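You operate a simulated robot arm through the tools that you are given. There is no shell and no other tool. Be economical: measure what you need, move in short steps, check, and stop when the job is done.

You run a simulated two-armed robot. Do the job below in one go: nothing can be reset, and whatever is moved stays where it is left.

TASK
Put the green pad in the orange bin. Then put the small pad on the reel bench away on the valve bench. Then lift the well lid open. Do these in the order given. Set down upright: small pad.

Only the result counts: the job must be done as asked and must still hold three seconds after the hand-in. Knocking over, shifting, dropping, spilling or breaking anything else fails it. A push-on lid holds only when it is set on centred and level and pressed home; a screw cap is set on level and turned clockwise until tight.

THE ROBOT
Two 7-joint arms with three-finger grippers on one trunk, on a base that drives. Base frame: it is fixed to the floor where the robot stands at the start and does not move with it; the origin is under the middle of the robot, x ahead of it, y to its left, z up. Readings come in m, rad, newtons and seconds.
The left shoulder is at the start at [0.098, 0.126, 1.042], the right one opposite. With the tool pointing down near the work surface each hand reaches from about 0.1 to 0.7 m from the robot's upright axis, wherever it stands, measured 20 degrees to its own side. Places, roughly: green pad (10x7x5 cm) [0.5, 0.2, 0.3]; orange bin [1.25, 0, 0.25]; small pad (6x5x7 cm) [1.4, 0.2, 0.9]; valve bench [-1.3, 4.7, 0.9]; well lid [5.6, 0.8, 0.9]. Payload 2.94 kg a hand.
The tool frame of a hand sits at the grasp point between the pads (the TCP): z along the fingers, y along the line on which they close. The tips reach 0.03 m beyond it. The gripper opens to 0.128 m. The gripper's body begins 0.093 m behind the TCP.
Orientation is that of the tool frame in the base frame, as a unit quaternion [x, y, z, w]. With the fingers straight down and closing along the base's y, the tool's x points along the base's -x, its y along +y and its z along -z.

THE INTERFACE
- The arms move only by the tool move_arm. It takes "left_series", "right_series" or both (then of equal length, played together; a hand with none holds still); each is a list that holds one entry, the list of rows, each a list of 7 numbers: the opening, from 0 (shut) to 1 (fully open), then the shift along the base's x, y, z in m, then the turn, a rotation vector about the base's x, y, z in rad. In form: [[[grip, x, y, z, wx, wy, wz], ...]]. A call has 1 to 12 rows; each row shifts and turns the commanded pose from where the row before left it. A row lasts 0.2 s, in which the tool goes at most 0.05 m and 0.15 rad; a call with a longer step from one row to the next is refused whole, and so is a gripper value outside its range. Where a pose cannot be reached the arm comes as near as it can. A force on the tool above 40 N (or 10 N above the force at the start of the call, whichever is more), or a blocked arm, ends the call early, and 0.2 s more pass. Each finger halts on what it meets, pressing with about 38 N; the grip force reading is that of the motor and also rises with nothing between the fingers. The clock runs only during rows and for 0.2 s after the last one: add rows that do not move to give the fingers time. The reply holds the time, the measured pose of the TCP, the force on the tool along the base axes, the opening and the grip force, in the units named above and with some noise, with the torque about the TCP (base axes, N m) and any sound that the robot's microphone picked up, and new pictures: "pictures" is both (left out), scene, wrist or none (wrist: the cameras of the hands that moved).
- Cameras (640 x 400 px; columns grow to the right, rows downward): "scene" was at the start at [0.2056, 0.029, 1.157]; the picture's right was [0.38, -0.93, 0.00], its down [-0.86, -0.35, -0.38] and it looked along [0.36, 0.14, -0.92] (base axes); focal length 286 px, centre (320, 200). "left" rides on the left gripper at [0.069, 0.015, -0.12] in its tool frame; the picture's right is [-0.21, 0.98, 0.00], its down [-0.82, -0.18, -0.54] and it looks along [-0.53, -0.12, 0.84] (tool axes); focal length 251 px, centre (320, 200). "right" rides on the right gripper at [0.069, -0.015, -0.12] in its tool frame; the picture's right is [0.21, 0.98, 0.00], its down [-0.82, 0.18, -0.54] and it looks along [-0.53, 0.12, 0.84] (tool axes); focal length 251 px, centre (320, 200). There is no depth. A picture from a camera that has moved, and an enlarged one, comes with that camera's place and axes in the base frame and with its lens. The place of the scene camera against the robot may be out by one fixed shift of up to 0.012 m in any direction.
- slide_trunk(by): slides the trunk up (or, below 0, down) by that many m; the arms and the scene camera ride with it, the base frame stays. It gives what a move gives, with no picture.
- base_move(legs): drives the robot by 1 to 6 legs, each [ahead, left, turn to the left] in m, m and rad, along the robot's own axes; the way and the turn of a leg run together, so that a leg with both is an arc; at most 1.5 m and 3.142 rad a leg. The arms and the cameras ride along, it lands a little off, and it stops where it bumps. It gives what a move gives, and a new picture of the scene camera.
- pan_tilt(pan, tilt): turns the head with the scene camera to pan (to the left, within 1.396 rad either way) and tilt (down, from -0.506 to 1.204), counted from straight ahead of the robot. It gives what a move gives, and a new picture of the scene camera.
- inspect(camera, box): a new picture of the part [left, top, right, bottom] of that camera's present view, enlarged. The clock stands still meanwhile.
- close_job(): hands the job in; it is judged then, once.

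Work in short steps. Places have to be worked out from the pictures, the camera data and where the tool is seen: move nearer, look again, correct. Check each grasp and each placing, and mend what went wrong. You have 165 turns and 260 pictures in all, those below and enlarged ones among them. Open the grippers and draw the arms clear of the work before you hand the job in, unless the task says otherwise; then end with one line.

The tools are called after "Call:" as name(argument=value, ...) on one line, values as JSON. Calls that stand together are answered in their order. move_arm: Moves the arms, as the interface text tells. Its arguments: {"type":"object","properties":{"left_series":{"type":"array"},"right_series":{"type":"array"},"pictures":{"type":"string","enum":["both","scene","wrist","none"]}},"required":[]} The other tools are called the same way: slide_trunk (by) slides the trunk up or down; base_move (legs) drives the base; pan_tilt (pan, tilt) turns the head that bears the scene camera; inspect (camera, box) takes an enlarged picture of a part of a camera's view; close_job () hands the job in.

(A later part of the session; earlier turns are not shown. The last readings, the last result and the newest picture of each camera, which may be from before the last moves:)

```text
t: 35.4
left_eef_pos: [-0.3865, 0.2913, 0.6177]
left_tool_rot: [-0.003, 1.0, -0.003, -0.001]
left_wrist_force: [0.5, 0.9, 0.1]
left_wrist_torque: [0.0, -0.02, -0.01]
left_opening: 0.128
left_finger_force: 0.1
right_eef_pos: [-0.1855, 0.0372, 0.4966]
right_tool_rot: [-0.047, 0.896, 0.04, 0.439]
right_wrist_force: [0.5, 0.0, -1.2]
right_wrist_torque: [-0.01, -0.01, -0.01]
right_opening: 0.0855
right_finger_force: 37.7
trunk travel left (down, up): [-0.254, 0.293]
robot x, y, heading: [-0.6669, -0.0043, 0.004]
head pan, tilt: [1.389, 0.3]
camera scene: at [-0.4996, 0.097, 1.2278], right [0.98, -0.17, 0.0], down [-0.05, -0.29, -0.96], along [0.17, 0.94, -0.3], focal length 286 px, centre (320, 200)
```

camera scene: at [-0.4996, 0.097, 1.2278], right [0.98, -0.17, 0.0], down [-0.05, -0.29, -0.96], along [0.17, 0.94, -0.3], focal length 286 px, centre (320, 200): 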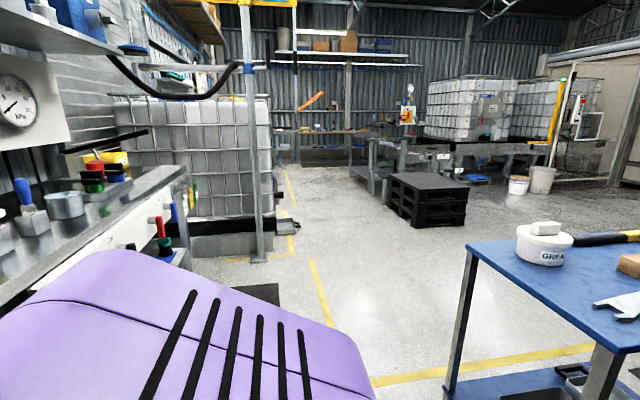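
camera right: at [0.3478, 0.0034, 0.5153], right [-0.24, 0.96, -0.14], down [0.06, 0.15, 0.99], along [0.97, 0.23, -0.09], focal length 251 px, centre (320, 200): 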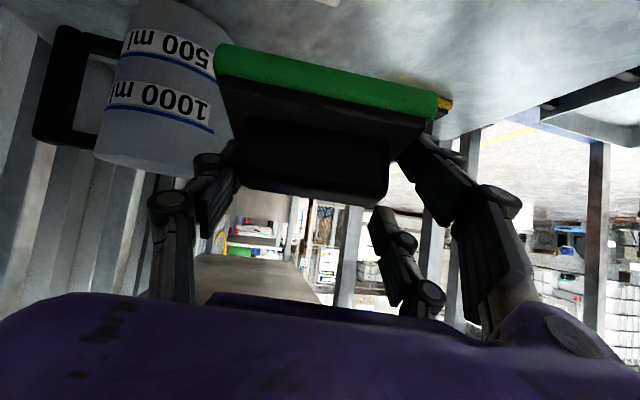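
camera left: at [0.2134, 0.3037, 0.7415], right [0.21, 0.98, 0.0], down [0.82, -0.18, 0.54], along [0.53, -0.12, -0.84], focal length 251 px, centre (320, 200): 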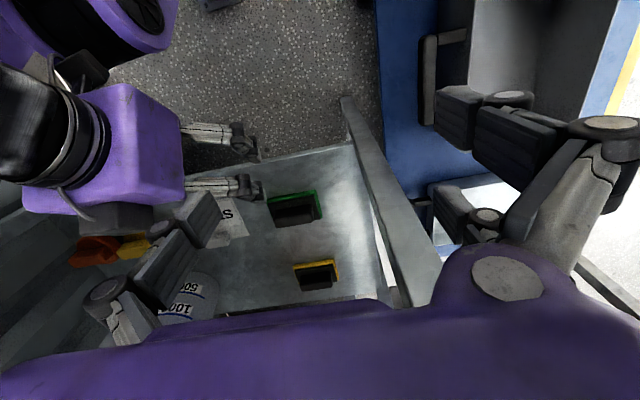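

There is a gauge bench on the left (edge x≈−0.96), so I centre in the corridor, turn left in place, and check.

Call:
base_move(legs=[[0.15, 0.15, 0], [0, 0, 1.57]])

Call:
pan_tilt(pan=0, tilt=0.6)

```text
t: 41.1
left_eef_pos: [-0.8105, 0.4341, 0.6166]
left_tool_rot: [-0.702, 0.712, -0.003, 0.001]
left_wrist_force: [0.2, -0.4, 0.6]
left_wrist_torque: [-0.02, 0.0, 0.0]
left_opening: 0.128
left_finger_force: 0.1
right_eef_pos: [-0.5517, 0.6295, 0.4964]
right_tool_rot: [0.661, -0.607, -0.336, -0.285]
right_wrist_force: [0.6, -0.8, -0.5]
right_wrist_torque: [0.01, 0.02, -0.02]
right_opening: 0.0854
right_finger_force: 37.7
trunk travel left (down, up): [-0.254, 0.293]
robot x, y, heading: [-0.518, 0.1477, 1.561]
head pan, tilt: [1.389, 0.3]
camera scene: at [-0.6071, 0.3207, 1.2278], right [0.19, 0.98, 0.0], down [0.29, -0.06, -0.96], along [-0.94, 0.18, -0.3], focal length 286 px, centre (320, 200)
```

scene: 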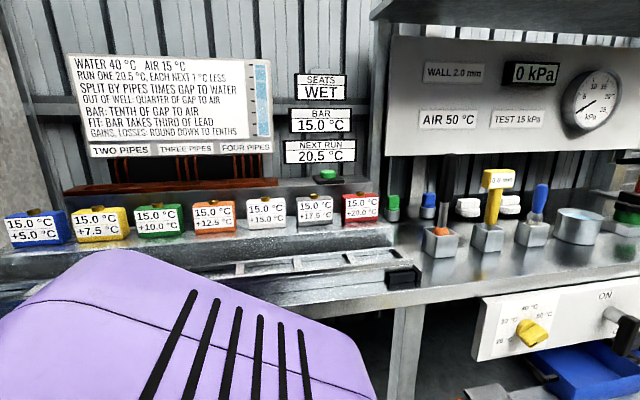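

```text
t: 42.7
left_eef_pos: [-0.8101, 0.4338, 0.617]
left_tool_rot: [-0.702, 0.712, -0.003, 0.001]
left_wrist_force: [-0.5, -0.2, -0.1]
left_wrist_torque: [-0.02, -0.02, 0.0]
left_opening: 0.1282
left_finger_force: 0.1
right_eef_pos: [-0.552, 0.6307, 0.4966]
right_tool_rot: [0.662, -0.607, -0.336, -0.285]
right_wrist_force: [0.9, 0.6, -1.2]
right_wrist_torque: [0.0, 0.0, 0.03]
right_opening: 0.0852
right_finger_force: 37.6
trunk travel left (down, up): [-0.254, 0.293]
robot x, y, heading: [-0.52, 0.1488, 1.559]
head pan, tilt: [0.0, 0.6]
camera scene: at [-0.5144, 0.3911, 1.2003], right [1.0, -0.01, 0.0], down [-0.01, -0.56, -0.83], along [0.01, 0.83, -0.56], focal length 286 px, centre (320, 200)
```

scene: 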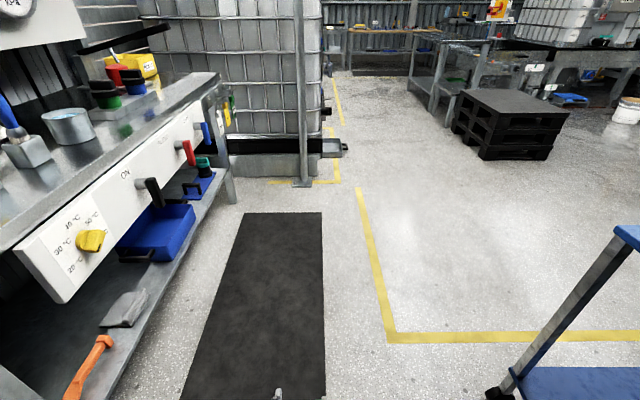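

The corridor is clear. I shift a little right, drive ahead past the cart, then strafe right toward the reel bench.

Call:
base_move(legs=[[0, -0.1, 0], [1.3, 0, 0]])

Call:
pan_tilt(pan=-1.2, tilt=0.5)

```text
t: 50.3
left_eef_pos: [-0.7314, 1.71, 0.6166]
left_tool_rot: [0.716, -0.698, 0.004, 0.0]
left_wrist_force: [-0.7, -1.2, 0.2]
left_wrist_torque: [-0.04, 0.04, -0.01]
left_opening: 0.1283
left_finger_force: 0.1
right_eef_pos: [-0.4817, 1.9169, 0.4963]
right_tool_rot: [0.673, -0.594, -0.342, -0.279]
right_wrist_force: [0.1, -0.2, -0.5]
right_wrist_torque: [0.0, 0.03, 0.0]
right_opening: 0.0853
right_finger_force: 37.9
trunk travel left (down, up): [-0.254, 0.293]
robot x, y, heading: [-0.434, 1.4349, 1.599]
head pan, tilt: [0.0, 0.6]
camera scene: at [-0.4338, 1.68, 1.2003], right [1.0, 0.03, 0.0], down [0.02, -0.56, -0.82], along [-0.02, 0.82, -0.57], focal length 286 px, centre (320, 200)
```

scene: 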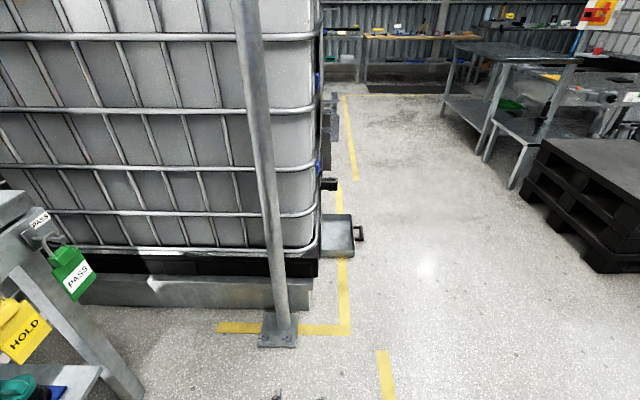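

```text
t: 51.7
left_eef_pos: [-0.7314, 1.71, 0.6157]
left_tool_rot: [0.716, -0.698, 0.002, -0.001]
left_wrist_force: [0.9, 0.0, -0.4]
left_wrist_torque: [0.05, -0.03, -0.01]
left_opening: 0.128
left_finger_force: 0.0
right_eef_pos: [-0.4816, 1.917, 0.4957]
right_tool_rot: [0.674, -0.593, -0.342, -0.278]
right_wrist_force: [0.1, 0.5, -1.0]
right_wrist_torque: [-0.03, 0.0, -0.01]
right_opening: 0.0853
right_finger_force: 37.7
trunk travel left (down, up): [-0.254, 0.293]
robot x, y, heading: [-0.4312, 1.4382, 1.601]
head pan, tilt: [-1.201, 0.499]
camera scene: at [-0.3474, 1.6268, 1.2094], right [0.39, -0.92, 0.0], down [-0.44, -0.19, -0.88], along [0.81, 0.34, -0.48], focal length 286 px, centre (320, 200)
```

scene: 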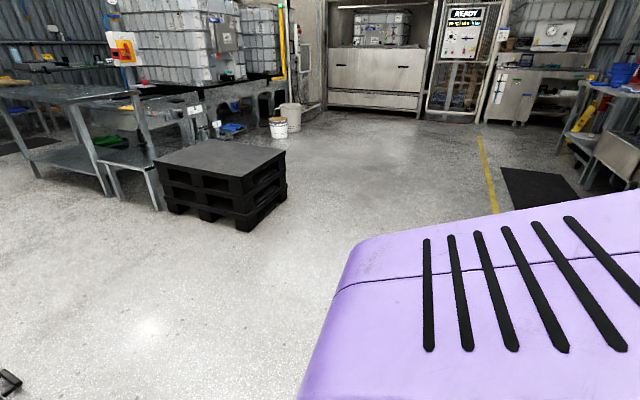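

I turn right to face +x here (clear radius) and look at the reel bench side.

Call:
base_move(legs=[[0, 0, -1.6]])

Call:
pan_tilt(pan=-0.5, tilt=0.4)

```text
t: 56.0
left_eef_pos: [-0.1426, 1.7228, 0.6162]
left_tool_rot: [0.01, 1.0, -0.003, -0.001]
left_wrist_force: [-0.2, 0.1, 0.8]
left_wrist_torque: [0.01, -0.01, 0.01]
left_opening: 0.1279
left_finger_force: 0.1
right_eef_pos: [0.0525, 1.4633, 0.4961]
right_tool_rot: [-0.034, 0.897, 0.034, 0.44]
right_wrist_force: [0.0, 0.2, -1.1]
right_wrist_torque: [0.02, -0.01, 0.03]
right_opening: 0.0851
right_finger_force: 38.5
trunk travel left (down, up): [-0.254, 0.293]
robot x, y, heading: [-0.4309, 1.4374, -0.021]
head pan, tilt: [-1.201, 0.499]
camera scene: at [-0.2474, 1.3548, 1.2094], right [-0.94, -0.34, 0.0], down [-0.16, 0.45, -0.88], along [0.3, -0.82, -0.48], focal length 286 px, centre (320, 200)
```

scene: 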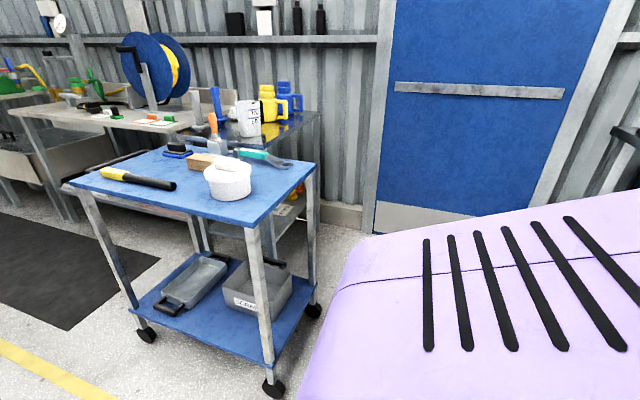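

```text
t: 57.1
left_eef_pos: [-0.1419, 1.7221, 0.6162]
left_tool_rot: [0.011, 1.0, -0.003, -0.002]
left_wrist_force: [0.0, -0.5, 0.2]
left_wrist_torque: [-0.04, 0.01, 0.03]
left_opening: 0.1278
left_finger_force: 0.1
right_eef_pos: [0.0524, 1.4629, 0.4962]
right_tool_rot: [-0.035, 0.897, 0.034, 0.439]
right_wrist_force: [-1.2, -1.0, -0.8]
right_wrist_torque: [0.03, -0.01, 0.03]
right_opening: 0.0855
right_finger_force: 38.4
trunk travel left (down, up): [-0.254, 0.293]
robot x, y, heading: [-0.4338, 1.4337, -0.015]
head pan, tilt: [-0.499, 0.4]
camera scene: at [-0.1983, 1.3942, 1.2185], right [-0.5, -0.87, 0.0], down [-0.34, 0.19, -0.92], along [0.8, -0.46, -0.39], focal length 286 px, centre (320, 200)
```

scene: 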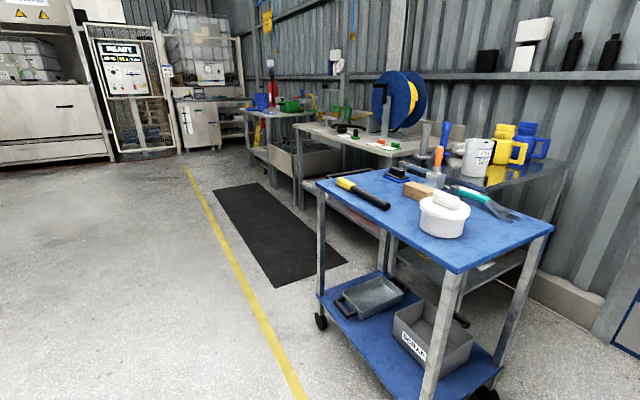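

The way along +x is free. I drive ahead to x≈1.25 and then turn right to face the reel bench.

Call:
base_move(legs=[[1.5, 0, 0], [0.18, 0, 0], [0, 0, -1.55]])

Call:
pan_tilt(pan=0, tilt=0.7)

```text
t: 69.3
left_eef_pos: [1.5232, 1.0851, 0.6173]
left_tool_rot: [0.711, 0.704, -0.001, -0.004]
left_wrist_force: [0.3, -0.3, -0.5]
left_wrist_torque: [0.0, 0.02, 0.04]
left_opening: 0.128
left_finger_force: 0.1
right_eef_pos: [1.2668, 0.8872, 0.4959]
right_tool_rot: [0.606, 0.662, -0.285, 0.337]
right_wrist_force: [0.2, -0.1, -1.5]
right_wrist_torque: [0.0, -0.02, 0.0]
right_opening: 0.0852
right_finger_force: 38.3
trunk travel left (down, up): [-0.254, 0.293]
robot x, y, heading: [1.2329, 1.3705, -1.58]
head pan, tilt: [-0.499, 0.4]
camera scene: at [1.191, 1.1481, 1.2186], right [-0.87, 0.49, 0.0], down [0.19, 0.34, -0.92], along [-0.45, -0.81, -0.39], focal length 286 px, centre (320, 200)
```

scene: 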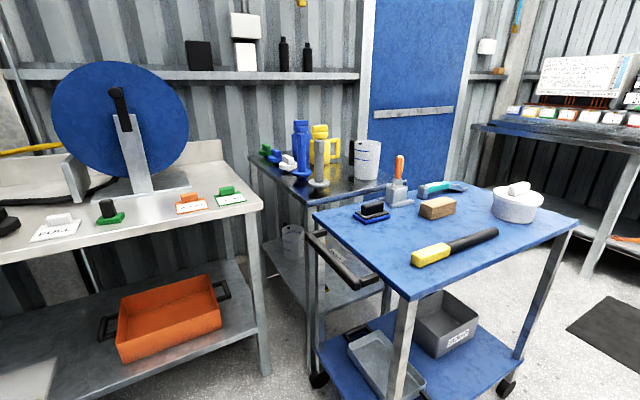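

```text
t: 70.2
left_eef_pos: [1.5226, 1.0847, 0.6169]
left_tool_rot: [0.711, 0.704, 0.0, -0.003]
left_wrist_force: [-0.1, -0.1, 0.1]
left_wrist_torque: [-0.01, 0.03, 0.01]
left_opening: 0.1281
left_finger_force: 0.0
right_eef_pos: [1.2653, 0.8874, 0.4964]
right_tool_rot: [0.605, 0.663, -0.284, 0.337]
right_wrist_force: [-0.3, 0.8, -0.8]
right_wrist_torque: [0.02, 0.0, -0.02]
right_opening: 0.0855
right_finger_force: 38.3
trunk travel left (down, up): [-0.254, 0.293]
robot x, y, heading: [1.2369, 1.3707, -1.576]
head pan, tilt: [0.0, 0.7]
camera scene: at [1.2353, 1.1442, 1.1917], right [-1.0, 0.01, 0.0], down [0.01, 0.64, -0.77], along [-0.01, -0.77, -0.64], focal length 286 px, centre (320, 200)
```

scene: 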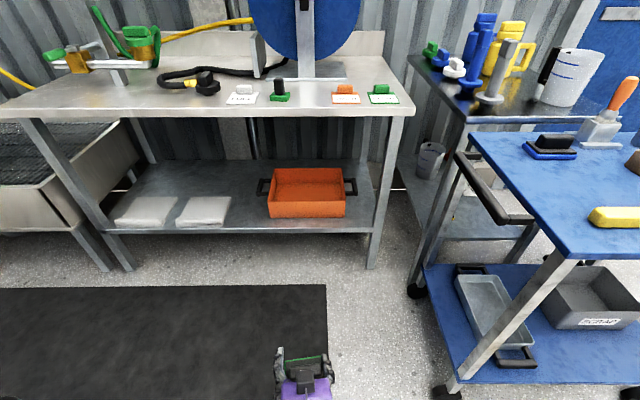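

The orange bin is an open tray on the lower shelf: centre ≈(1.28, 0.0), rim z≈0.36, front rim y≈0.14. I extend the hand forward in the open, levelling the pad.

Call:
move_arm(right_series=[[[0.3, 0, -0.03, 0, 0.05, 0, 0], [0.3, 0, -0.03, 0, 0.05, 0, 0], [0.3, 0, -0.03, 0, 0.05, 0, 0], [0.3, 0, -0.03, 0, 0.05, 0, 0], [0.3, 0, 0, 0, 0, 0, 0]]])

```text
t: 71.4
left_eef_pos: [1.5234, 1.0841, 0.6155]
left_tool_rot: [0.711, 0.704, 0.0, -0.003]
left_wrist_force: [-0.1, 0.4, 0.1]
left_wrist_torque: [0.02, -0.01, -0.03]
left_opening: 0.128
left_finger_force: 0.2
right_eef_pos: [1.2667, 0.7665, 0.4959]
right_tool_rot: [0.636, 0.687, -0.217, 0.275]
right_wrist_force: [0.4, 0.3, -0.7]
right_wrist_torque: [-0.03, 0.01, 0.01]
right_opening: 0.0852
right_finger_force: 38.0
trunk travel left (down, up): [-0.254, 0.293]
robot x, y, heading: [1.2348, 1.3728, -1.579]
head pan, tilt: [0.0, 0.7]
camera scene: at [1.2353, 1.1444, 1.1917], right [-1.0, 0.01, 0.0], down [0.01, 0.64, -0.77], along [-0.01, -0.77, -0.64], focal length 286 px, centre (320, 200)
camera right: at [1.2372, 0.8964, 0.5405], right [0.96, 0.26, -0.09], down [0.16, -0.25, 0.95], along [0.22, -0.93, -0.28], focal length 251 px, centre (320, 200)
```

scene: 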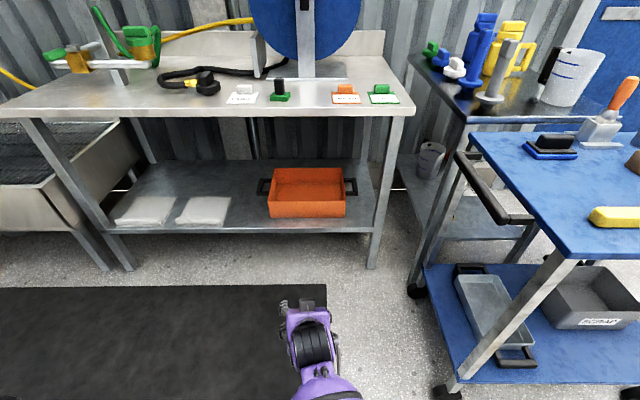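
right: 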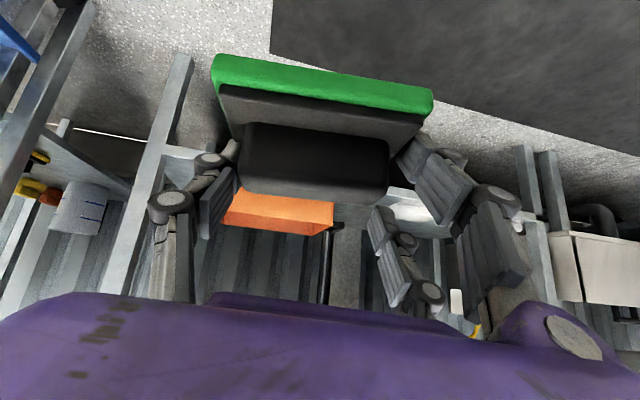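

I drive forward in two parts, shifting slightly left to keep away from the cart handle.

Call:
base_move(legs=[[0.38, 0.05, 0.0]])

Call:
pan_tilt(pan=-0.3, tilt=1.0)

```text
t: 73.9
left_eef_pos: [1.5693, 0.6947, 0.6156]
left_tool_rot: [0.712, 0.702, 0.0, -0.003]
left_wrist_force: [-1.1, -0.5, -1.2]
left_wrist_torque: [-0.01, 0.0, 0.0]
left_opening: 0.1278
left_finger_force: 0.1
right_eef_pos: [1.3126, 0.3796, 0.497]
right_tool_rot: [0.637, 0.686, -0.217, 0.275]
right_wrist_force: [0.0, 0.7, -1.3]
right_wrist_torque: [0.01, 0.01, 0.02]
right_opening: 0.0854
right_finger_force: 38.4
trunk travel left (down, up): [-0.254, 0.293]
robot x, y, heading: [1.2852, 0.9845, -1.58]
head pan, tilt: [0.0, 0.7]
camera scene: at [1.281, 0.7561, 1.1916], right [-1.0, 0.01, 0.0], down [0.01, 0.64, -0.76], along [-0.01, -0.76, -0.64], focal length 286 px, centre (320, 200)
```

scene: 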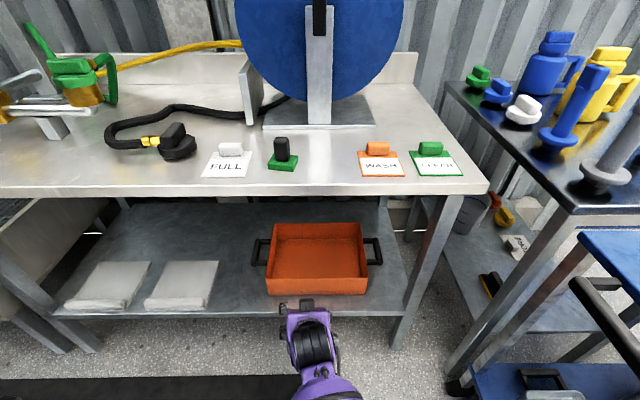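

```text
t: 74.7
left_eef_pos: [1.5682, 0.6964, 0.6183]
left_tool_rot: [0.712, 0.703, -0.001, -0.004]
left_wrist_force: [0.7, 0.5, -0.3]
left_wrist_torque: [0.02, -0.04, 0.02]
left_opening: 0.128
left_finger_force: 0.2
right_eef_pos: [1.3125, 0.38, 0.4953]
right_tool_rot: [0.637, 0.686, -0.218, 0.274]
right_wrist_force: [-0.3, -0.2, -1.1]
right_wrist_torque: [-0.04, -0.02, -0.05]
right_opening: 0.0853
right_finger_force: 38.0
trunk travel left (down, up): [-0.254, 0.293]
robot x, y, heading: [1.2813, 0.9811, -1.583]
head pan, tilt: [-0.3, 1.0]
camera scene: at [1.2606, 0.7751, 1.1684], right [-0.95, 0.31, 0.0], down [0.26, 0.8, -0.54], along [-0.17, -0.51, -0.84], focal length 286 px, centre (320, 200)
```

scene: 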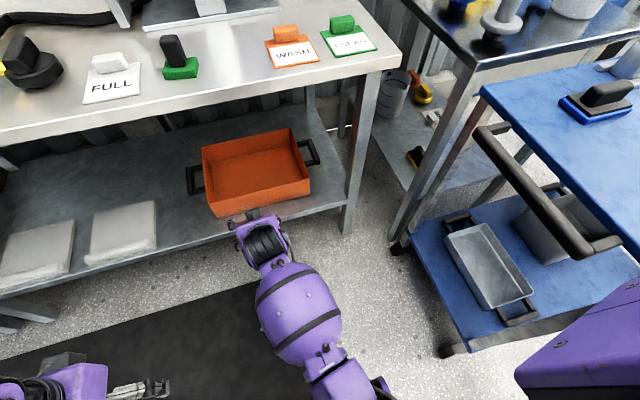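

Bin spans y −0.10…0.17 and x 1.11–1.46. I lower the trunk slightly for clearance under the bench top and drive in most of the rest.

Call:
slide_trunk(by=-0.05)

Call:
base_move(legs=[[0.2, 0.0, 0.0]])

```text
t: 75.6
left_eef_pos: [1.5697, 0.6995, 0.5595]
left_tool_rot: [0.711, 0.703, 0.011, -0.016]
left_wrist_force: [0.5, 0.5, 0.7]
left_wrist_torque: [0.01, 0.0, 0.01]
left_opening: 0.1279
left_finger_force: 0.1
right_eef_pos: [1.3118, 0.3796, 0.4468]
right_tool_rot: [0.637, 0.686, -0.218, 0.275]
right_wrist_force: [0.3, -0.5, -0.4]
right_wrist_torque: [-0.01, 0.0, -0.01]
right_opening: 0.0855
right_finger_force: 37.8
trunk travel left (down, up): [-0.204, 0.343]
robot x, y, heading: [1.2812, 0.9838, -1.585]
head pan, tilt: [-0.3, 1.0]
```

```text
t: 77.2
left_eef_pos: [1.5681, 0.5011, 0.5586]
left_tool_rot: [0.711, 0.703, 0.01, -0.015]
left_wrist_force: [-0.2, -0.7, -0.8]
left_wrist_torque: [0.03, 0.02, 0.01]
left_opening: 0.128
left_finger_force: 0.0
right_eef_pos: [1.3093, 0.1814, 0.4463]
right_tool_rot: [0.637, 0.687, -0.217, 0.275]
right_wrist_force: [-0.2, 0.4, -0.5]
right_wrist_torque: [0.01, -0.02, 0.0]
right_opening: 0.0853
right_finger_force: 38.0
trunk travel left (down, up): [-0.204, 0.343]
robot x, y, heading: [1.2771, 0.7837, -1.584]
head pan, tilt: [-0.3, 1.0]
camera scene: at [1.2582, 0.5592, 1.1144], right [-0.95, 0.31, 0.0], down [0.26, 0.8, -0.54], along [-0.17, -0.51, -0.84], focal length 286 px, centre (320, 200)
```

scene: 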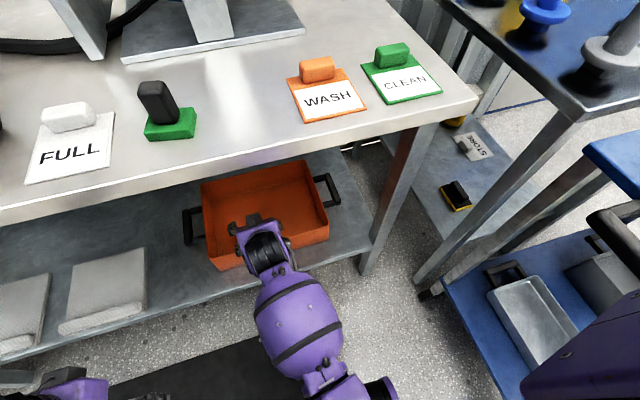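

The pad is over the bin's front part. I extend the hand 0.10 m further.

Call:
move_arm(right_series=[[[0.3, -0.005, -0.025, 0, 0, 0, 0], [0.3, -0.005, -0.025, 0, 0, 0, 0], [0.3, 0, -0.025, 0, 0, 0, 0], [0.3, 0, -0.025, 0, 0, 0, 0], [0.3, 0, 0, 0, 0, 0, 0]]])

```text
t: 78.4
left_eef_pos: [1.5658, 0.501, 0.5596]
left_tool_rot: [0.712, 0.702, 0.01, -0.016]
left_wrist_force: [-0.6, -0.6, -0.5]
left_wrist_torque: [0.0, -0.01, 0.0]
left_opening: 0.128
left_finger_force: 0.1
right_eef_pos: [1.2982, 0.0807, 0.4452]
right_tool_rot: [0.637, 0.687, -0.217, 0.274]
right_wrist_force: [-0.3, -0.4, -1.0]
right_wrist_torque: [-0.04, -0.02, 0.02]
right_opening: 0.0852
right_finger_force: 38.5
trunk travel left (down, up): [-0.204, 0.343]
robot x, y, heading: [1.2798, 0.7847, -1.583]
head pan, tilt: [-0.3, 1.0]
camera scene: at [1.2543, 0.5589, 1.117], right [-0.94, 0.35, 0.0], down [0.29, 0.77, -0.57], along [-0.2, -0.53, -0.82], focal length 286 px, centre (320, 200)
camera right: at [1.2686, 0.2095, 0.4894], right [0.96, 0.25, -0.09], down [0.16, -0.25, 0.95], along [0.22, -0.93, -0.28], focal length 251 px, centre (320, 200)
```

scene: 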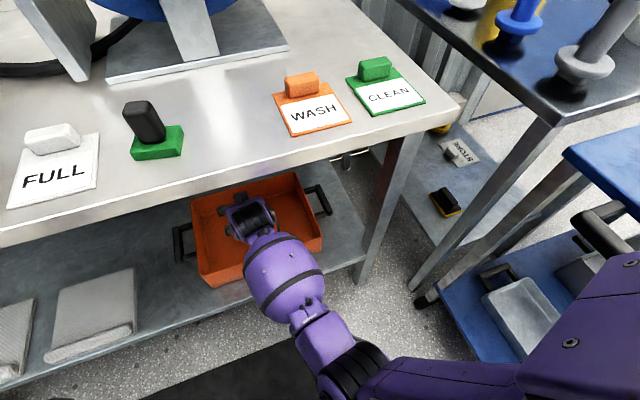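
right: 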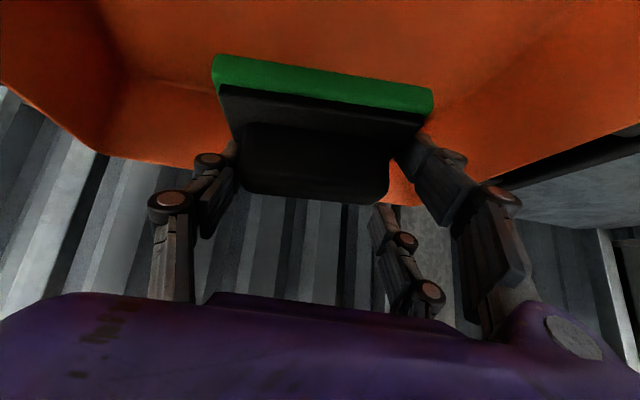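

The pad is inside the bin's outline. I lower it into the bin.

Call:
move_arm(right_series=[[[0.3, 0, -0.01, -0.025, 0, 0, 0], [0.3, 0, 0, -0.025, 0, 0, 0], [0.3, 0, 0, -0.025, 0, 0, 0], [0.3, 0, 0, -0.02, 0, 0, 0], [0.3, 0, 0, 0, 0, 0, 0]]])

```text
t: 79.4
left_eef_pos: [1.5669, 0.5022, 0.5599]
left_tool_rot: [0.712, 0.702, 0.008, -0.014]
left_wrist_force: [0.1, 0.3, -0.2]
left_wrist_torque: [0.03, -0.01, -0.02]
left_opening: 0.1279
left_finger_force: 0.1
right_eef_pos: [1.301, 0.0681, 0.3655]
right_tool_rot: [0.634, 0.686, -0.222, 0.28]
right_wrist_force: [-1.5, 10.7, 25.5]
right_wrist_torque: [3.11, 1.03, -0.34]
right_opening: 0.0856
right_finger_force: 38.4
trunk travel left (down, up): [-0.204, 0.343]
robot x, y, heading: [1.2773, 0.7852, -1.583]
head pan, tilt: [-0.3, 1.0]
stopped in row 4 (right hand): the force on the tool passed its limit at 58 N (the readings are from after the stop); the commanded pose is now the measured one
camera scene: at [1.2442, 0.5603, 1.1236], right [-0.89, 0.46, 0.0], down [0.36, 0.68, -0.64], along [-0.29, -0.56, -0.77], focal length 286 px, centre (320, 200)
camera right: at [1.2714, 0.197, 0.4086], right [0.96, 0.25, -0.09], down [0.16, -0.24, 0.96], along [0.22, -0.94, -0.27], focal length 251 px, centre (320, 200)
```

scene: 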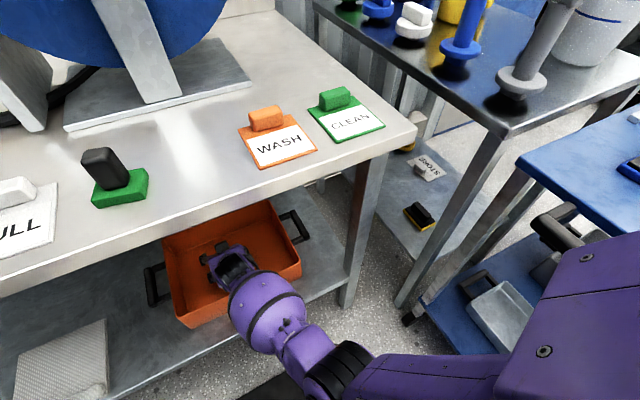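
right: 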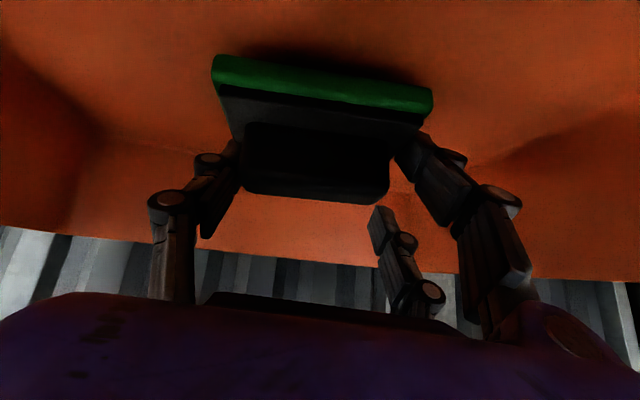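

Torque suggests the hand's camera side touched the bin's front rim rather than the pad the floor. I lift a bit, go deeper, and look.

Call:
move_arm(right_series=[[[0.3, 0, 0, 0.02, 0, 0, 0], [0.3, 0, -0.025, 0, 0.0, 0, 0], [0.3, 0, -0.025, 0, 0.0, 0, 0], [0.3, 0, 0, 0, 0, 0, 0]]])

```text
t: 80.4
left_eef_pos: [1.5664, 0.5012, 0.5585]
left_tool_rot: [0.712, 0.702, 0.01, -0.015]
left_wrist_force: [-0.5, 1.1, 0.3]
left_wrist_torque: [-0.01, 0.02, -0.01]
left_opening: 0.1281
left_finger_force: 0.0
right_eef_pos: [1.3004, 0.0164, 0.3829]
right_tool_rot: [0.634, 0.686, -0.221, 0.278]
right_wrist_force: [-0.6, -0.4, -0.6]
right_wrist_torque: [-0.04, -0.02, -0.02]
right_opening: 0.0856
right_finger_force: 38.3
trunk travel left (down, up): [-0.204, 0.343]
robot x, y, heading: [1.2805, 0.7816, -1.582]
head pan, tilt: [-0.3, 1.0]
camera scene: at [1.2336, 0.5638, 1.1243], right [-0.81, 0.59, 0.0], down [0.45, 0.61, -0.65], along [-0.38, -0.52, -0.76], focal length 286 px, centre (320, 200)
camera right: at [1.2707, 0.1463, 0.4262], right [0.96, 0.25, -0.09], down [0.16, -0.24, 0.96], along [0.22, -0.94, -0.27], focal length 251 px, centre (320, 200)
```

scene: 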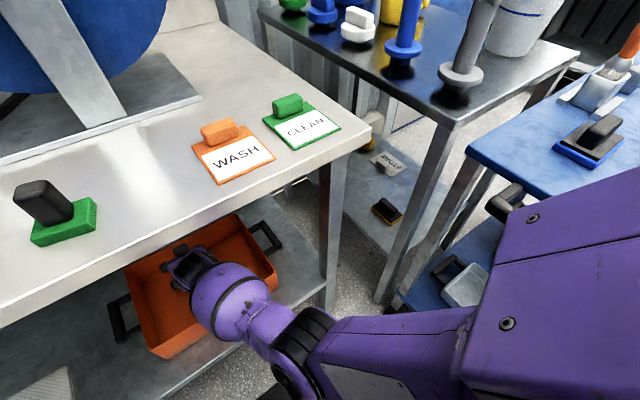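
right: 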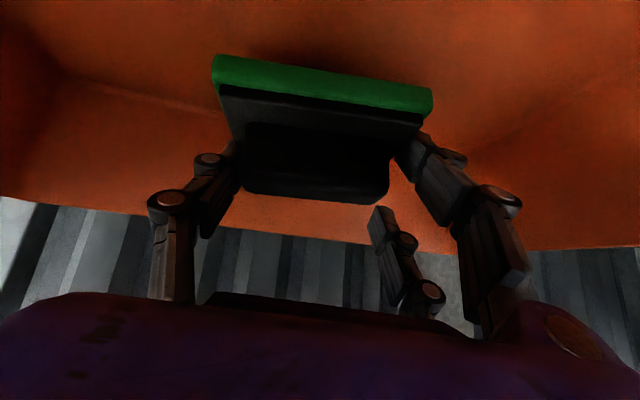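

Now at y 0.016. I lower again in small steps until contact.

Call:
move_arm(right_series=[[[0.3, 0, 0, -0.015, 0, 0, 0], [0.3, 0, 0, -0.015, 0, 0, 0], [0.3, 0, 0, -0.012, 0, 0, 0], [0.3, 0, 0, -0.01, 0, 0, 0]]])

```text
t: 81.4
left_eef_pos: [1.5669, 0.5029, 0.5597]
left_tool_rot: [0.712, 0.702, 0.009, -0.014]
left_wrist_force: [-0.3, -0.3, -0.1]
left_wrist_torque: [0.04, 0.0, -0.04]
left_opening: 0.1279
left_finger_force: 0.0
right_eef_pos: [1.3057, 0.0051, 0.3468]
right_tool_rot: [0.629, 0.684, -0.229, 0.29]
right_wrist_force: [0.4, 2.2, 22.4]
right_wrist_torque: [0.54, 0.27, -0.18]
right_opening: 0.0858
right_finger_force: 38.7
trunk travel left (down, up): [-0.204, 0.343]
robot x, y, heading: [1.2752, 0.7842, -1.587]
head pan, tilt: [-0.3, 1.0]
stopped in row 4 (right hand): the force on the tool passed its limit at 50 N (the readings are from after the stop); the commanded pose is now the measured one
camera scene: at [1.2228, 0.578, 1.1226], right [-0.67, 0.74, 0.0], down [0.58, 0.52, -0.63], along [-0.47, -0.42, -0.78], focal length 286 px, centre (320, 200)
camera right: at [1.2744, 0.1364, 0.386], right [0.96, 0.26, -0.1], down [0.15, -0.21, 0.96], along [0.23, -0.94, -0.24], focal length 251 px, centre (320, 200)
```

scene: 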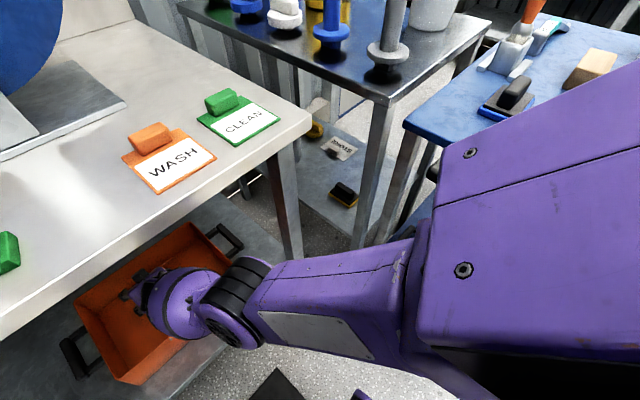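
right: 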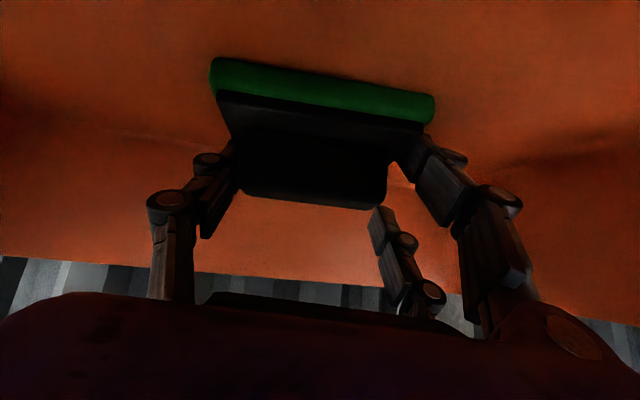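

The pad now rests on the bin floor (vertical force, little torque). I open and withdraw upward and back along the tool axis.

Call:
move_arm(right_series=[[[0.6, 0, 0, 0.003, 0, 0, 0], [1, 0, 0, 0, 0, 0, 0], [1, 0, 0, 0, 0, 0, 0], [1, 0, 0.01, 0.02, 0, 0, 0], [1, 0, 0.015, 0.025, 0, 0, 0], [1, 0, 0.015, 0.025, 0, 0, 0], [1, 0, 0.02, 0.025, 0, 0, 0], [1, 0, 0, 0, 0, 0, 0]]])

```text
t: 83.2
left_eef_pos: [1.5665, 0.5015, 0.5595]
left_tool_rot: [0.712, 0.702, 0.01, -0.015]
left_wrist_force: [-0.8, 0.8, -0.7]
left_wrist_torque: [0.0, 0.03, 0.01]
left_opening: 0.128
left_finger_force: 0.0
right_eef_pos: [1.3035, 0.0694, 0.4382]
right_tool_rot: [0.632, 0.684, -0.226, 0.285]
right_wrist_force: [0.0, -0.6, -0.2]
right_wrist_torque: [0.01, 0.01, 0.01]
right_opening: 0.1279
right_finger_force: 0.0
trunk travel left (down, up): [-0.204, 0.343]
robot x, y, heading: [1.2776, 0.7846, -1.583]
head pan, tilt: [-0.3, 1.0]
camera scene: at [1.252, 0.5649, 1.1118], right [-0.91, 0.41, 0.0], down [0.35, 0.79, -0.51], along [-0.21, -0.46, -0.86], focal length 286 px, centre (320, 200)
camera right: at [1.2726, 0.2001, 0.4788], right [0.96, 0.26, -0.1], down [0.15, -0.22, 0.96], along [0.22, -0.94, -0.25], focal length 251 px, centre (320, 200)
```

scene: 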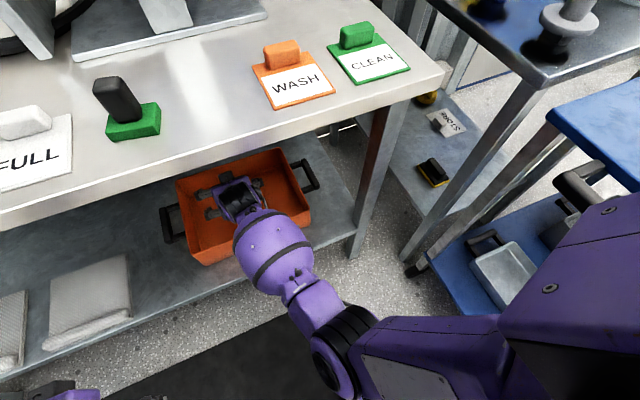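
right: 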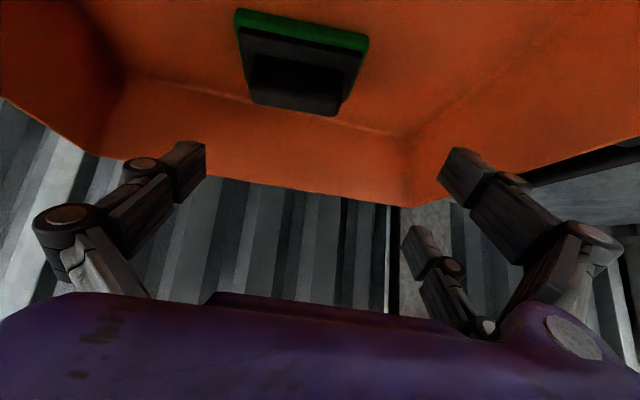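

The green pad lies flat in the bin. I back away, then raise the trunk.

Call:
base_move(legs=[[-0.5, 0, 0]])

Call:
slide_trunk(by=0.25)

Call:
pan_tilt(pan=0, tilt=0.9)

```text
t: 86.1
left_eef_pos: [1.572, 0.996, 0.5594]
left_tool_rot: [0.712, 0.702, 0.009, -0.015]
left_wrist_force: [0.1, -0.9, -0.1]
left_wrist_torque: [-0.02, 0.02, 0.01]
left_opening: 0.1279
left_finger_force: 0.2
right_eef_pos: [1.3076, 0.5657, 0.4401]
right_tool_rot: [0.632, 0.684, -0.226, 0.286]
right_wrist_force: [0.4, 0.5, 1.1]
right_wrist_torque: [-0.05, 0.0, -0.02]
right_opening: 0.1282
right_finger_force: 0.1
trunk travel left (down, up): [-0.204, 0.343]
robot x, y, heading: [1.2832, 1.2787, -1.585]
head pan, tilt: [-0.3, 1.0]
camera scene: at [1.2577, 1.0609, 1.1126], right [-0.91, 0.41, 0.0], down [0.35, 0.78, -0.52], along [-0.21, -0.47, -0.86], focal length 286 px, centre (320, 200)
```

scene: 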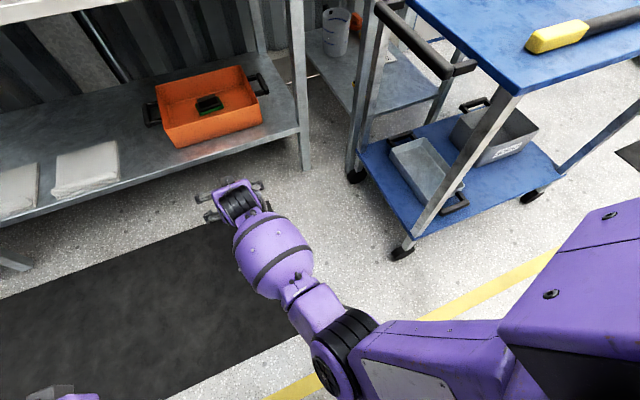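

```text
t: 88.7
left_eef_pos: [1.5737, 0.9972, 0.8083]
left_tool_rot: [0.712, 0.702, 0.01, -0.015]
left_wrist_force: [-0.8, 0.2, 0.6]
left_wrist_torque: [0.01, -0.03, -0.01]
left_opening: 0.1281
left_finger_force: 0.2
right_eef_pos: [1.3085, 0.5666, 0.6888]
right_tool_rot: [0.632, 0.684, -0.227, 0.285]
right_wrist_force: [0.0, -0.4, 0.7]
right_wrist_torque: [0.0, 0.01, 0.02]
right_opening: 0.1278
right_finger_force: 0.1
trunk travel left (down, up): [-0.454, 0.093]
robot x, y, heading: [1.2832, 1.2793, -1.585]
head pan, tilt: [-0.3, 1.0]
```

```text
t: 89.5
left_eef_pos: [1.5724, 0.9981, 0.8081]
left_tool_rot: [0.713, 0.701, 0.011, -0.014]
left_wrist_force: [0.0, 0.4, -0.5]
left_wrist_torque: [0.02, 0.0, 0.01]
left_opening: 0.1279
left_finger_force: 0.1
right_eef_pos: [1.3081, 0.5664, 0.6877]
right_tool_rot: [0.633, 0.683, -0.226, 0.286]
right_wrist_force: [0.4, 0.6, -0.5]
right_wrist_torque: [0.03, 0.03, 0.01]
right_opening: 0.128
right_finger_force: 0.1
trunk travel left (down, up): [-0.454, 0.093]
robot x, y, heading: [1.2851, 1.2795, -1.584]
head pan, tilt: [0.0, 0.901]
camera scene: at [1.266, 1.1294, 1.3777], right [-0.96, 0.28, 0.0], down [0.23, 0.78, -0.58], along [-0.16, -0.55, -0.82], focal length 286 px, centre (320, 200)
```

scene: 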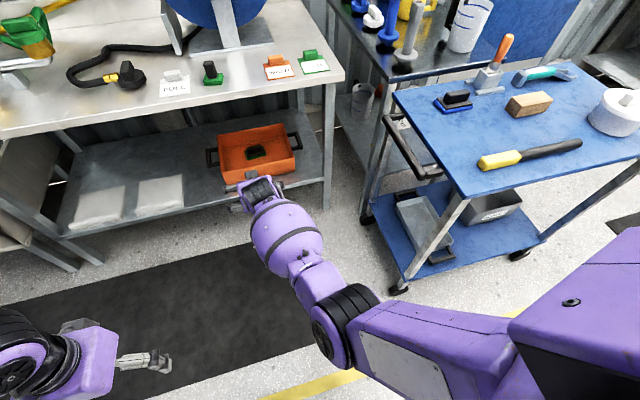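

Now I bring the right hand up, back and to straight-down, for the small pad.

Call:
move_arm(right_series=[[[1, 0, 0.02, 0.03, 0.1, 0, 0], [1, 0, 0.02, 0.04, 0.1, 0, 0], [1, 0, 0.02, 0.04, 0.1, 0, 0], [1, 0, 0.02, 0.04, 0.12, 0, 0], [1, 0, 0.02, 0.04, 0.12, 0, 0], [1, 0, 0.02, 0.04, 0.12, 0, 0], [1, 0, 0.02, 0.04, 0.0, 0, 0], [1, 0, 0, 0.04, 0, 0, 0], [1, 0, 0, 0.04, 0, 0, 0], [1, 0, 0, 0, 0, 0, 0]]])

```text
t: 91.7
left_eef_pos: [1.5723, 0.9971, 0.809]
left_tool_rot: [0.712, 0.702, 0.01, -0.015]
left_wrist_force: [-0.2, -0.3, 0.2]
left_wrist_torque: [0.0, -0.01, -0.01]
left_opening: 0.1277
left_finger_force: 0.0
right_eef_pos: [1.3188, 0.6306, 0.9785]
right_tool_rot: [0.691, 0.72, 0.007, 0.065]
right_wrist_force: [0.3, 0.4, -0.1]
right_wrist_torque: [0.02, -0.04, -0.02]
right_opening: 0.1278
right_finger_force: 0.0
right hand out of reach, approached as far as the arm can: row 6, 7, 8, 9
trunk travel left (down, up): [-0.454, 0.093]
robot x, y, heading: [1.2868, 1.2816, -1.588]
head pan, tilt: [0.0, 0.901]
camera scene: at [1.2334, 1.1451, 1.3814], right [-0.71, 0.7, 0.0], down [0.55, 0.56, -0.62], along [-0.43, -0.44, -0.79], focal length 286 px, centre (320, 200)
camera right: at [1.289, 0.7094, 1.09], right [0.96, 0.26, 0.08], down [0.15, -0.77, 0.62], along [0.22, -0.59, -0.78], focal length 251 px, centre (320, 200)
```

scene: 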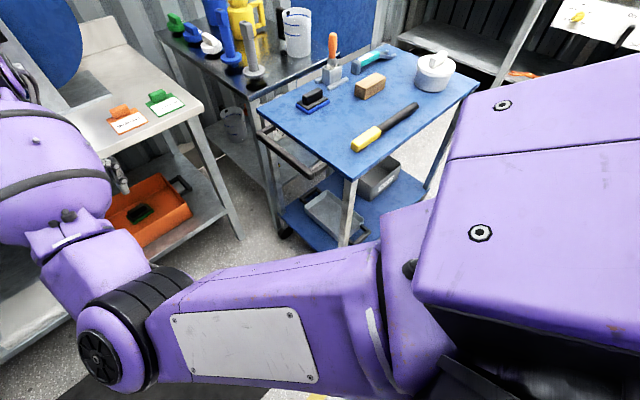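
right: 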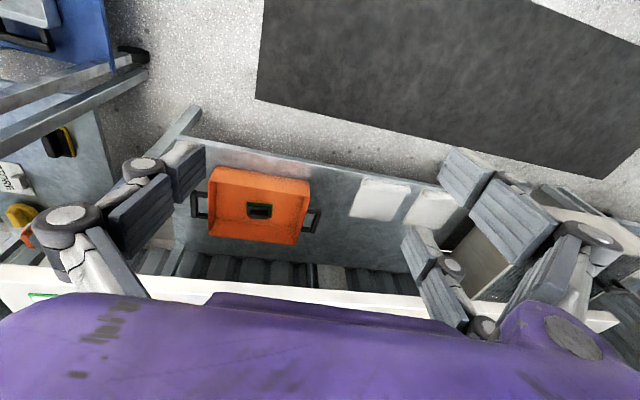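

Slightly out of reach there; I bring the hand nearer to the body and then raise it.

Call:
move_arm(right_series=[[[1, 0, 0.03, 0, 0.05, 0, 0], [1, 0, 0.03, 0, 0.05, 0, 0], [1, 0, 0.03, 0.01, 0.03, 0, 0], [1, 0, 0.03, 0.02, 0, 0, 0], [1, 0, 0.03, 0.02, 0, 0, 0], [1, 0, 0.02, 0.02, 0, 0, 0], [1, 0, 0, 0.02, 0, 0, 0], [1, 0, 0, 0, 0, 0, 0]]])

```text
t: 93.5
left_eef_pos: [1.5723, 0.9969, 0.8098]
left_tool_rot: [0.712, 0.702, 0.009, -0.015]
left_wrist_force: [-0.5, 0.1, 0.1]
left_wrist_torque: [0.04, 0.03, -0.03]
left_opening: 0.1282
left_finger_force: 0.2
right_eef_pos: [1.336, 0.6285, 0.9831]
right_tool_rot: [0.693, 0.719, 0.053, 0.021]
right_wrist_force: [-0.2, 0.4, -0.4]
right_wrist_torque: [-0.01, 0.01, 0.01]
right_opening: 0.128
right_finger_force: 0.0
right hand out of reach, approached as far as the arm can: row 1, 2, 3, 4, 5, 6, 7
trunk travel left (down, up): [-0.454, 0.093]
robot x, y, heading: [1.2812, 1.2779, -1.582]
head pan, tilt: [0.0, 0.901]
camera scene: at [1.2339, 1.146, 1.3803], right [-0.71, 0.71, 0.0], down [0.56, 0.56, -0.6], along [-0.43, -0.43, -0.8], focal length 286 px, centre (320, 200)
camera right: at [1.3052, 0.6912, 1.1016], right [0.96, 0.25, 0.11], down [0.15, -0.84, 0.52], along [0.22, -0.48, -0.85], focal length 251 px, centre (320, 200)
```

scene: 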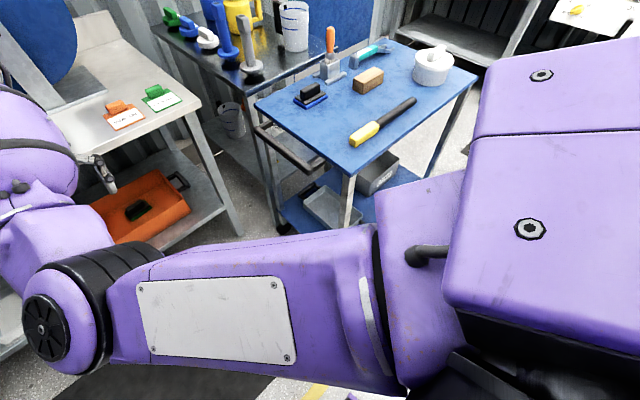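
right: 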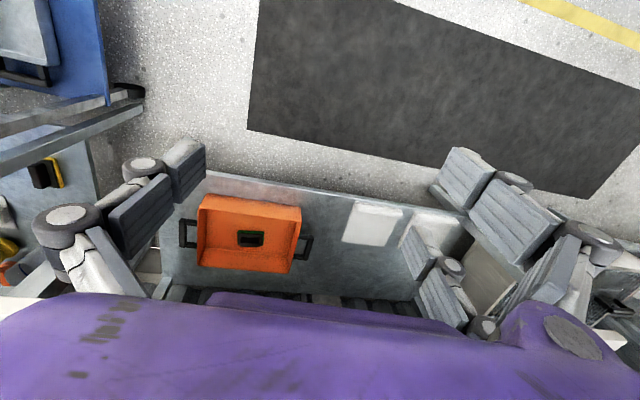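

The right elbow is in an awkward inward pose. I lower the hand and bring it to its own side to recover a normal posture.

Call:
move_arm(right_series=[[[1, -0.01, 0.01, -0.03, 0, 0, 0], [1, -0.01, 0.01, -0.03, 0, 0, 0], [1, -0.015, 0.02, -0.03, 0, 0, 0], [1, -0.015, 0.02, -0.03, 0, 0, 0], [1, -0.015, 0.02, -0.03, 0, 0, 0], [1, -0.015, 0.03, -0.03, 0, 0, 0], [1, -0.015, 0.03, -0.02, 0, 0, 0], [1, -0.015, 0.03, -0.02, 0, 0, 0], [1, 0, 0.03, -0.02, 0, 0, 0], [1, 0, 0, 0, 0, 0, 0]]], pictures="scene")

```text
t: 95.7
left_eef_pos: [1.5728, 0.9972, 0.8084]
left_tool_rot: [0.712, 0.702, 0.012, -0.016]
left_wrist_force: [-0.7, 0.7, -0.6]
left_wrist_torque: [0.01, -0.01, 0.01]
left_opening: 0.1277
left_finger_force: 0.2
right_eef_pos: [1.2253, 0.8301, 0.7418]
right_tool_rot: [0.693, 0.718, 0.055, 0.02]
right_wrist_force: [0.3, 0.9, 0.2]
right_wrist_torque: [0.03, -0.04, 0.02]
right_opening: 0.1278
right_finger_force: 0.1
trunk travel left (down, up): [-0.454, 0.093]
robot x, y, heading: [1.2859, 1.2779, -1.583]
head pan, tilt: [0.0, 0.901]
camera scene: at [1.2853, 1.1227, 1.3818], right [-1.0, 0.01, 0.0], down [0.01, 0.78, -0.62], along [-0.01, -0.62, -0.78], focal length 286 px, centre (320, 200)
```

scene: 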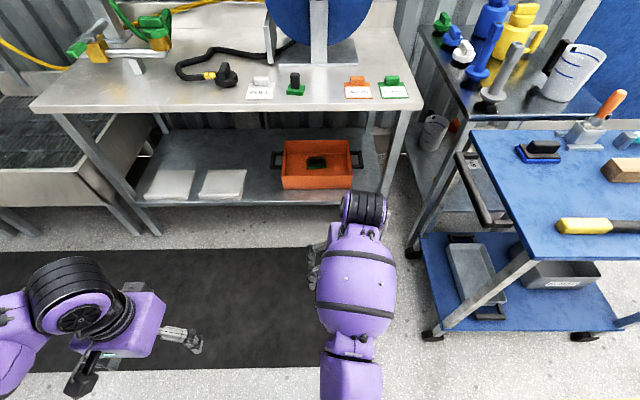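

Posture recovered. The small pad is at about (1.353, 0.25), bench top z≈0.865. I raise the trunk fully and lift the hand.

Call:
slide_trunk(by=0.09)

Call:
move_arm(right_series=[[[1, 0, 0, 0.03, 0.0, 0, 0.0], [1, 0, 0, 0.03, 0, 0, 0], [1, 0, 0, 0.03, 0, 0, 0], [1, 0, 0, 0.03, 0, 0, 0], [1, 0, 0, 0.03, 0, 0, 0], [1, 0, 0, 0.03, 0, 0, 0], [1, 0, 0, 0.02, 0, 0, 0], [1, 0, 0, 0, 0, 0, 0]]])

```text
t: 97.0
left_eef_pos: [1.5712, 0.997, 0.8976]
left_tool_rot: [0.713, 0.701, 0.011, -0.015]
left_wrist_force: [-0.3, 0.2, -0.6]
left_wrist_torque: [-0.02, -0.01, 0.02]
left_opening: 0.1279
left_finger_force: 0.1
right_eef_pos: [1.2244, 0.8288, 0.8299]
right_tool_rot: [0.694, 0.718, 0.053, 0.019]
right_wrist_force: [-0.5, -0.4, 0.6]
right_wrist_torque: [-0.04, 0.0, 0.0]
right_opening: 0.1278
right_finger_force: 0.1
trunk travel left (down, up): [-0.544, 0.003]
robot x, y, heading: [1.2846, 1.2784, -1.581]
head pan, tilt: [0.0, 0.901]
```

```text
t: 98.8
left_eef_pos: [1.5721, 0.9973, 0.9005]
left_tool_rot: [0.713, 0.701, 0.01, -0.015]
left_wrist_force: [0.4, 0.2, -0.5]
left_wrist_torque: [0.02, 0.03, 0.0]
left_opening: 0.128
left_finger_force: 0.1
right_eef_pos: [1.2219, 0.8252, 0.8961]
right_tool_rot: [0.694, 0.718, 0.053, 0.021]
right_wrist_force: [-0.2, 0.4, -0.2]
right_wrist_torque: [0.0, -0.04, -0.03]
right_opening: 0.1281
right_finger_force: 0.0
right hand out of reach, approached as far as the arm can: row 3, 4, 5, 6, 7
trunk travel left (down, up): [-0.544, 0.003]
robot x, y, heading: [1.2849, 1.2786, -1.586]
head pan, tilt: [0.0, 0.901]
camera scene: at [1.2864, 1.2066, 1.4831], right [-1.0, 0.01, 0.0], down [0.01, 0.78, -0.62], along [-0.01, -0.62, -0.78], focal length 286 px, centre (320, 200)
camera right: at [1.1914, 0.8889, 1.0148], right [0.96, 0.25, 0.11], down [0.15, -0.84, 0.52], along [0.22, -0.48, -0.85], focal length 251 px, centre (320, 200)
```

scene: 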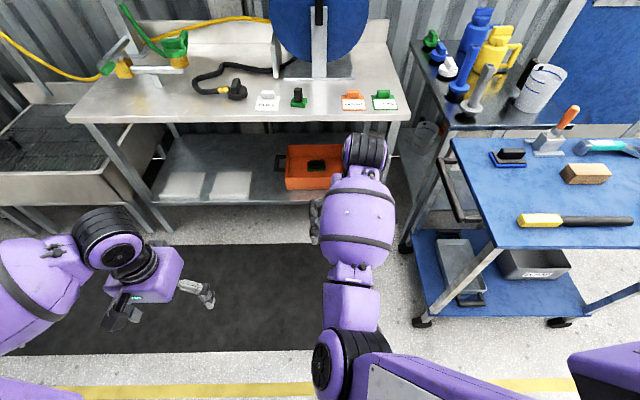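
right: 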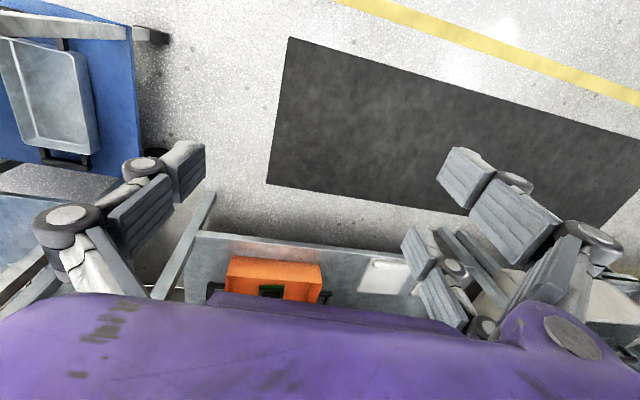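

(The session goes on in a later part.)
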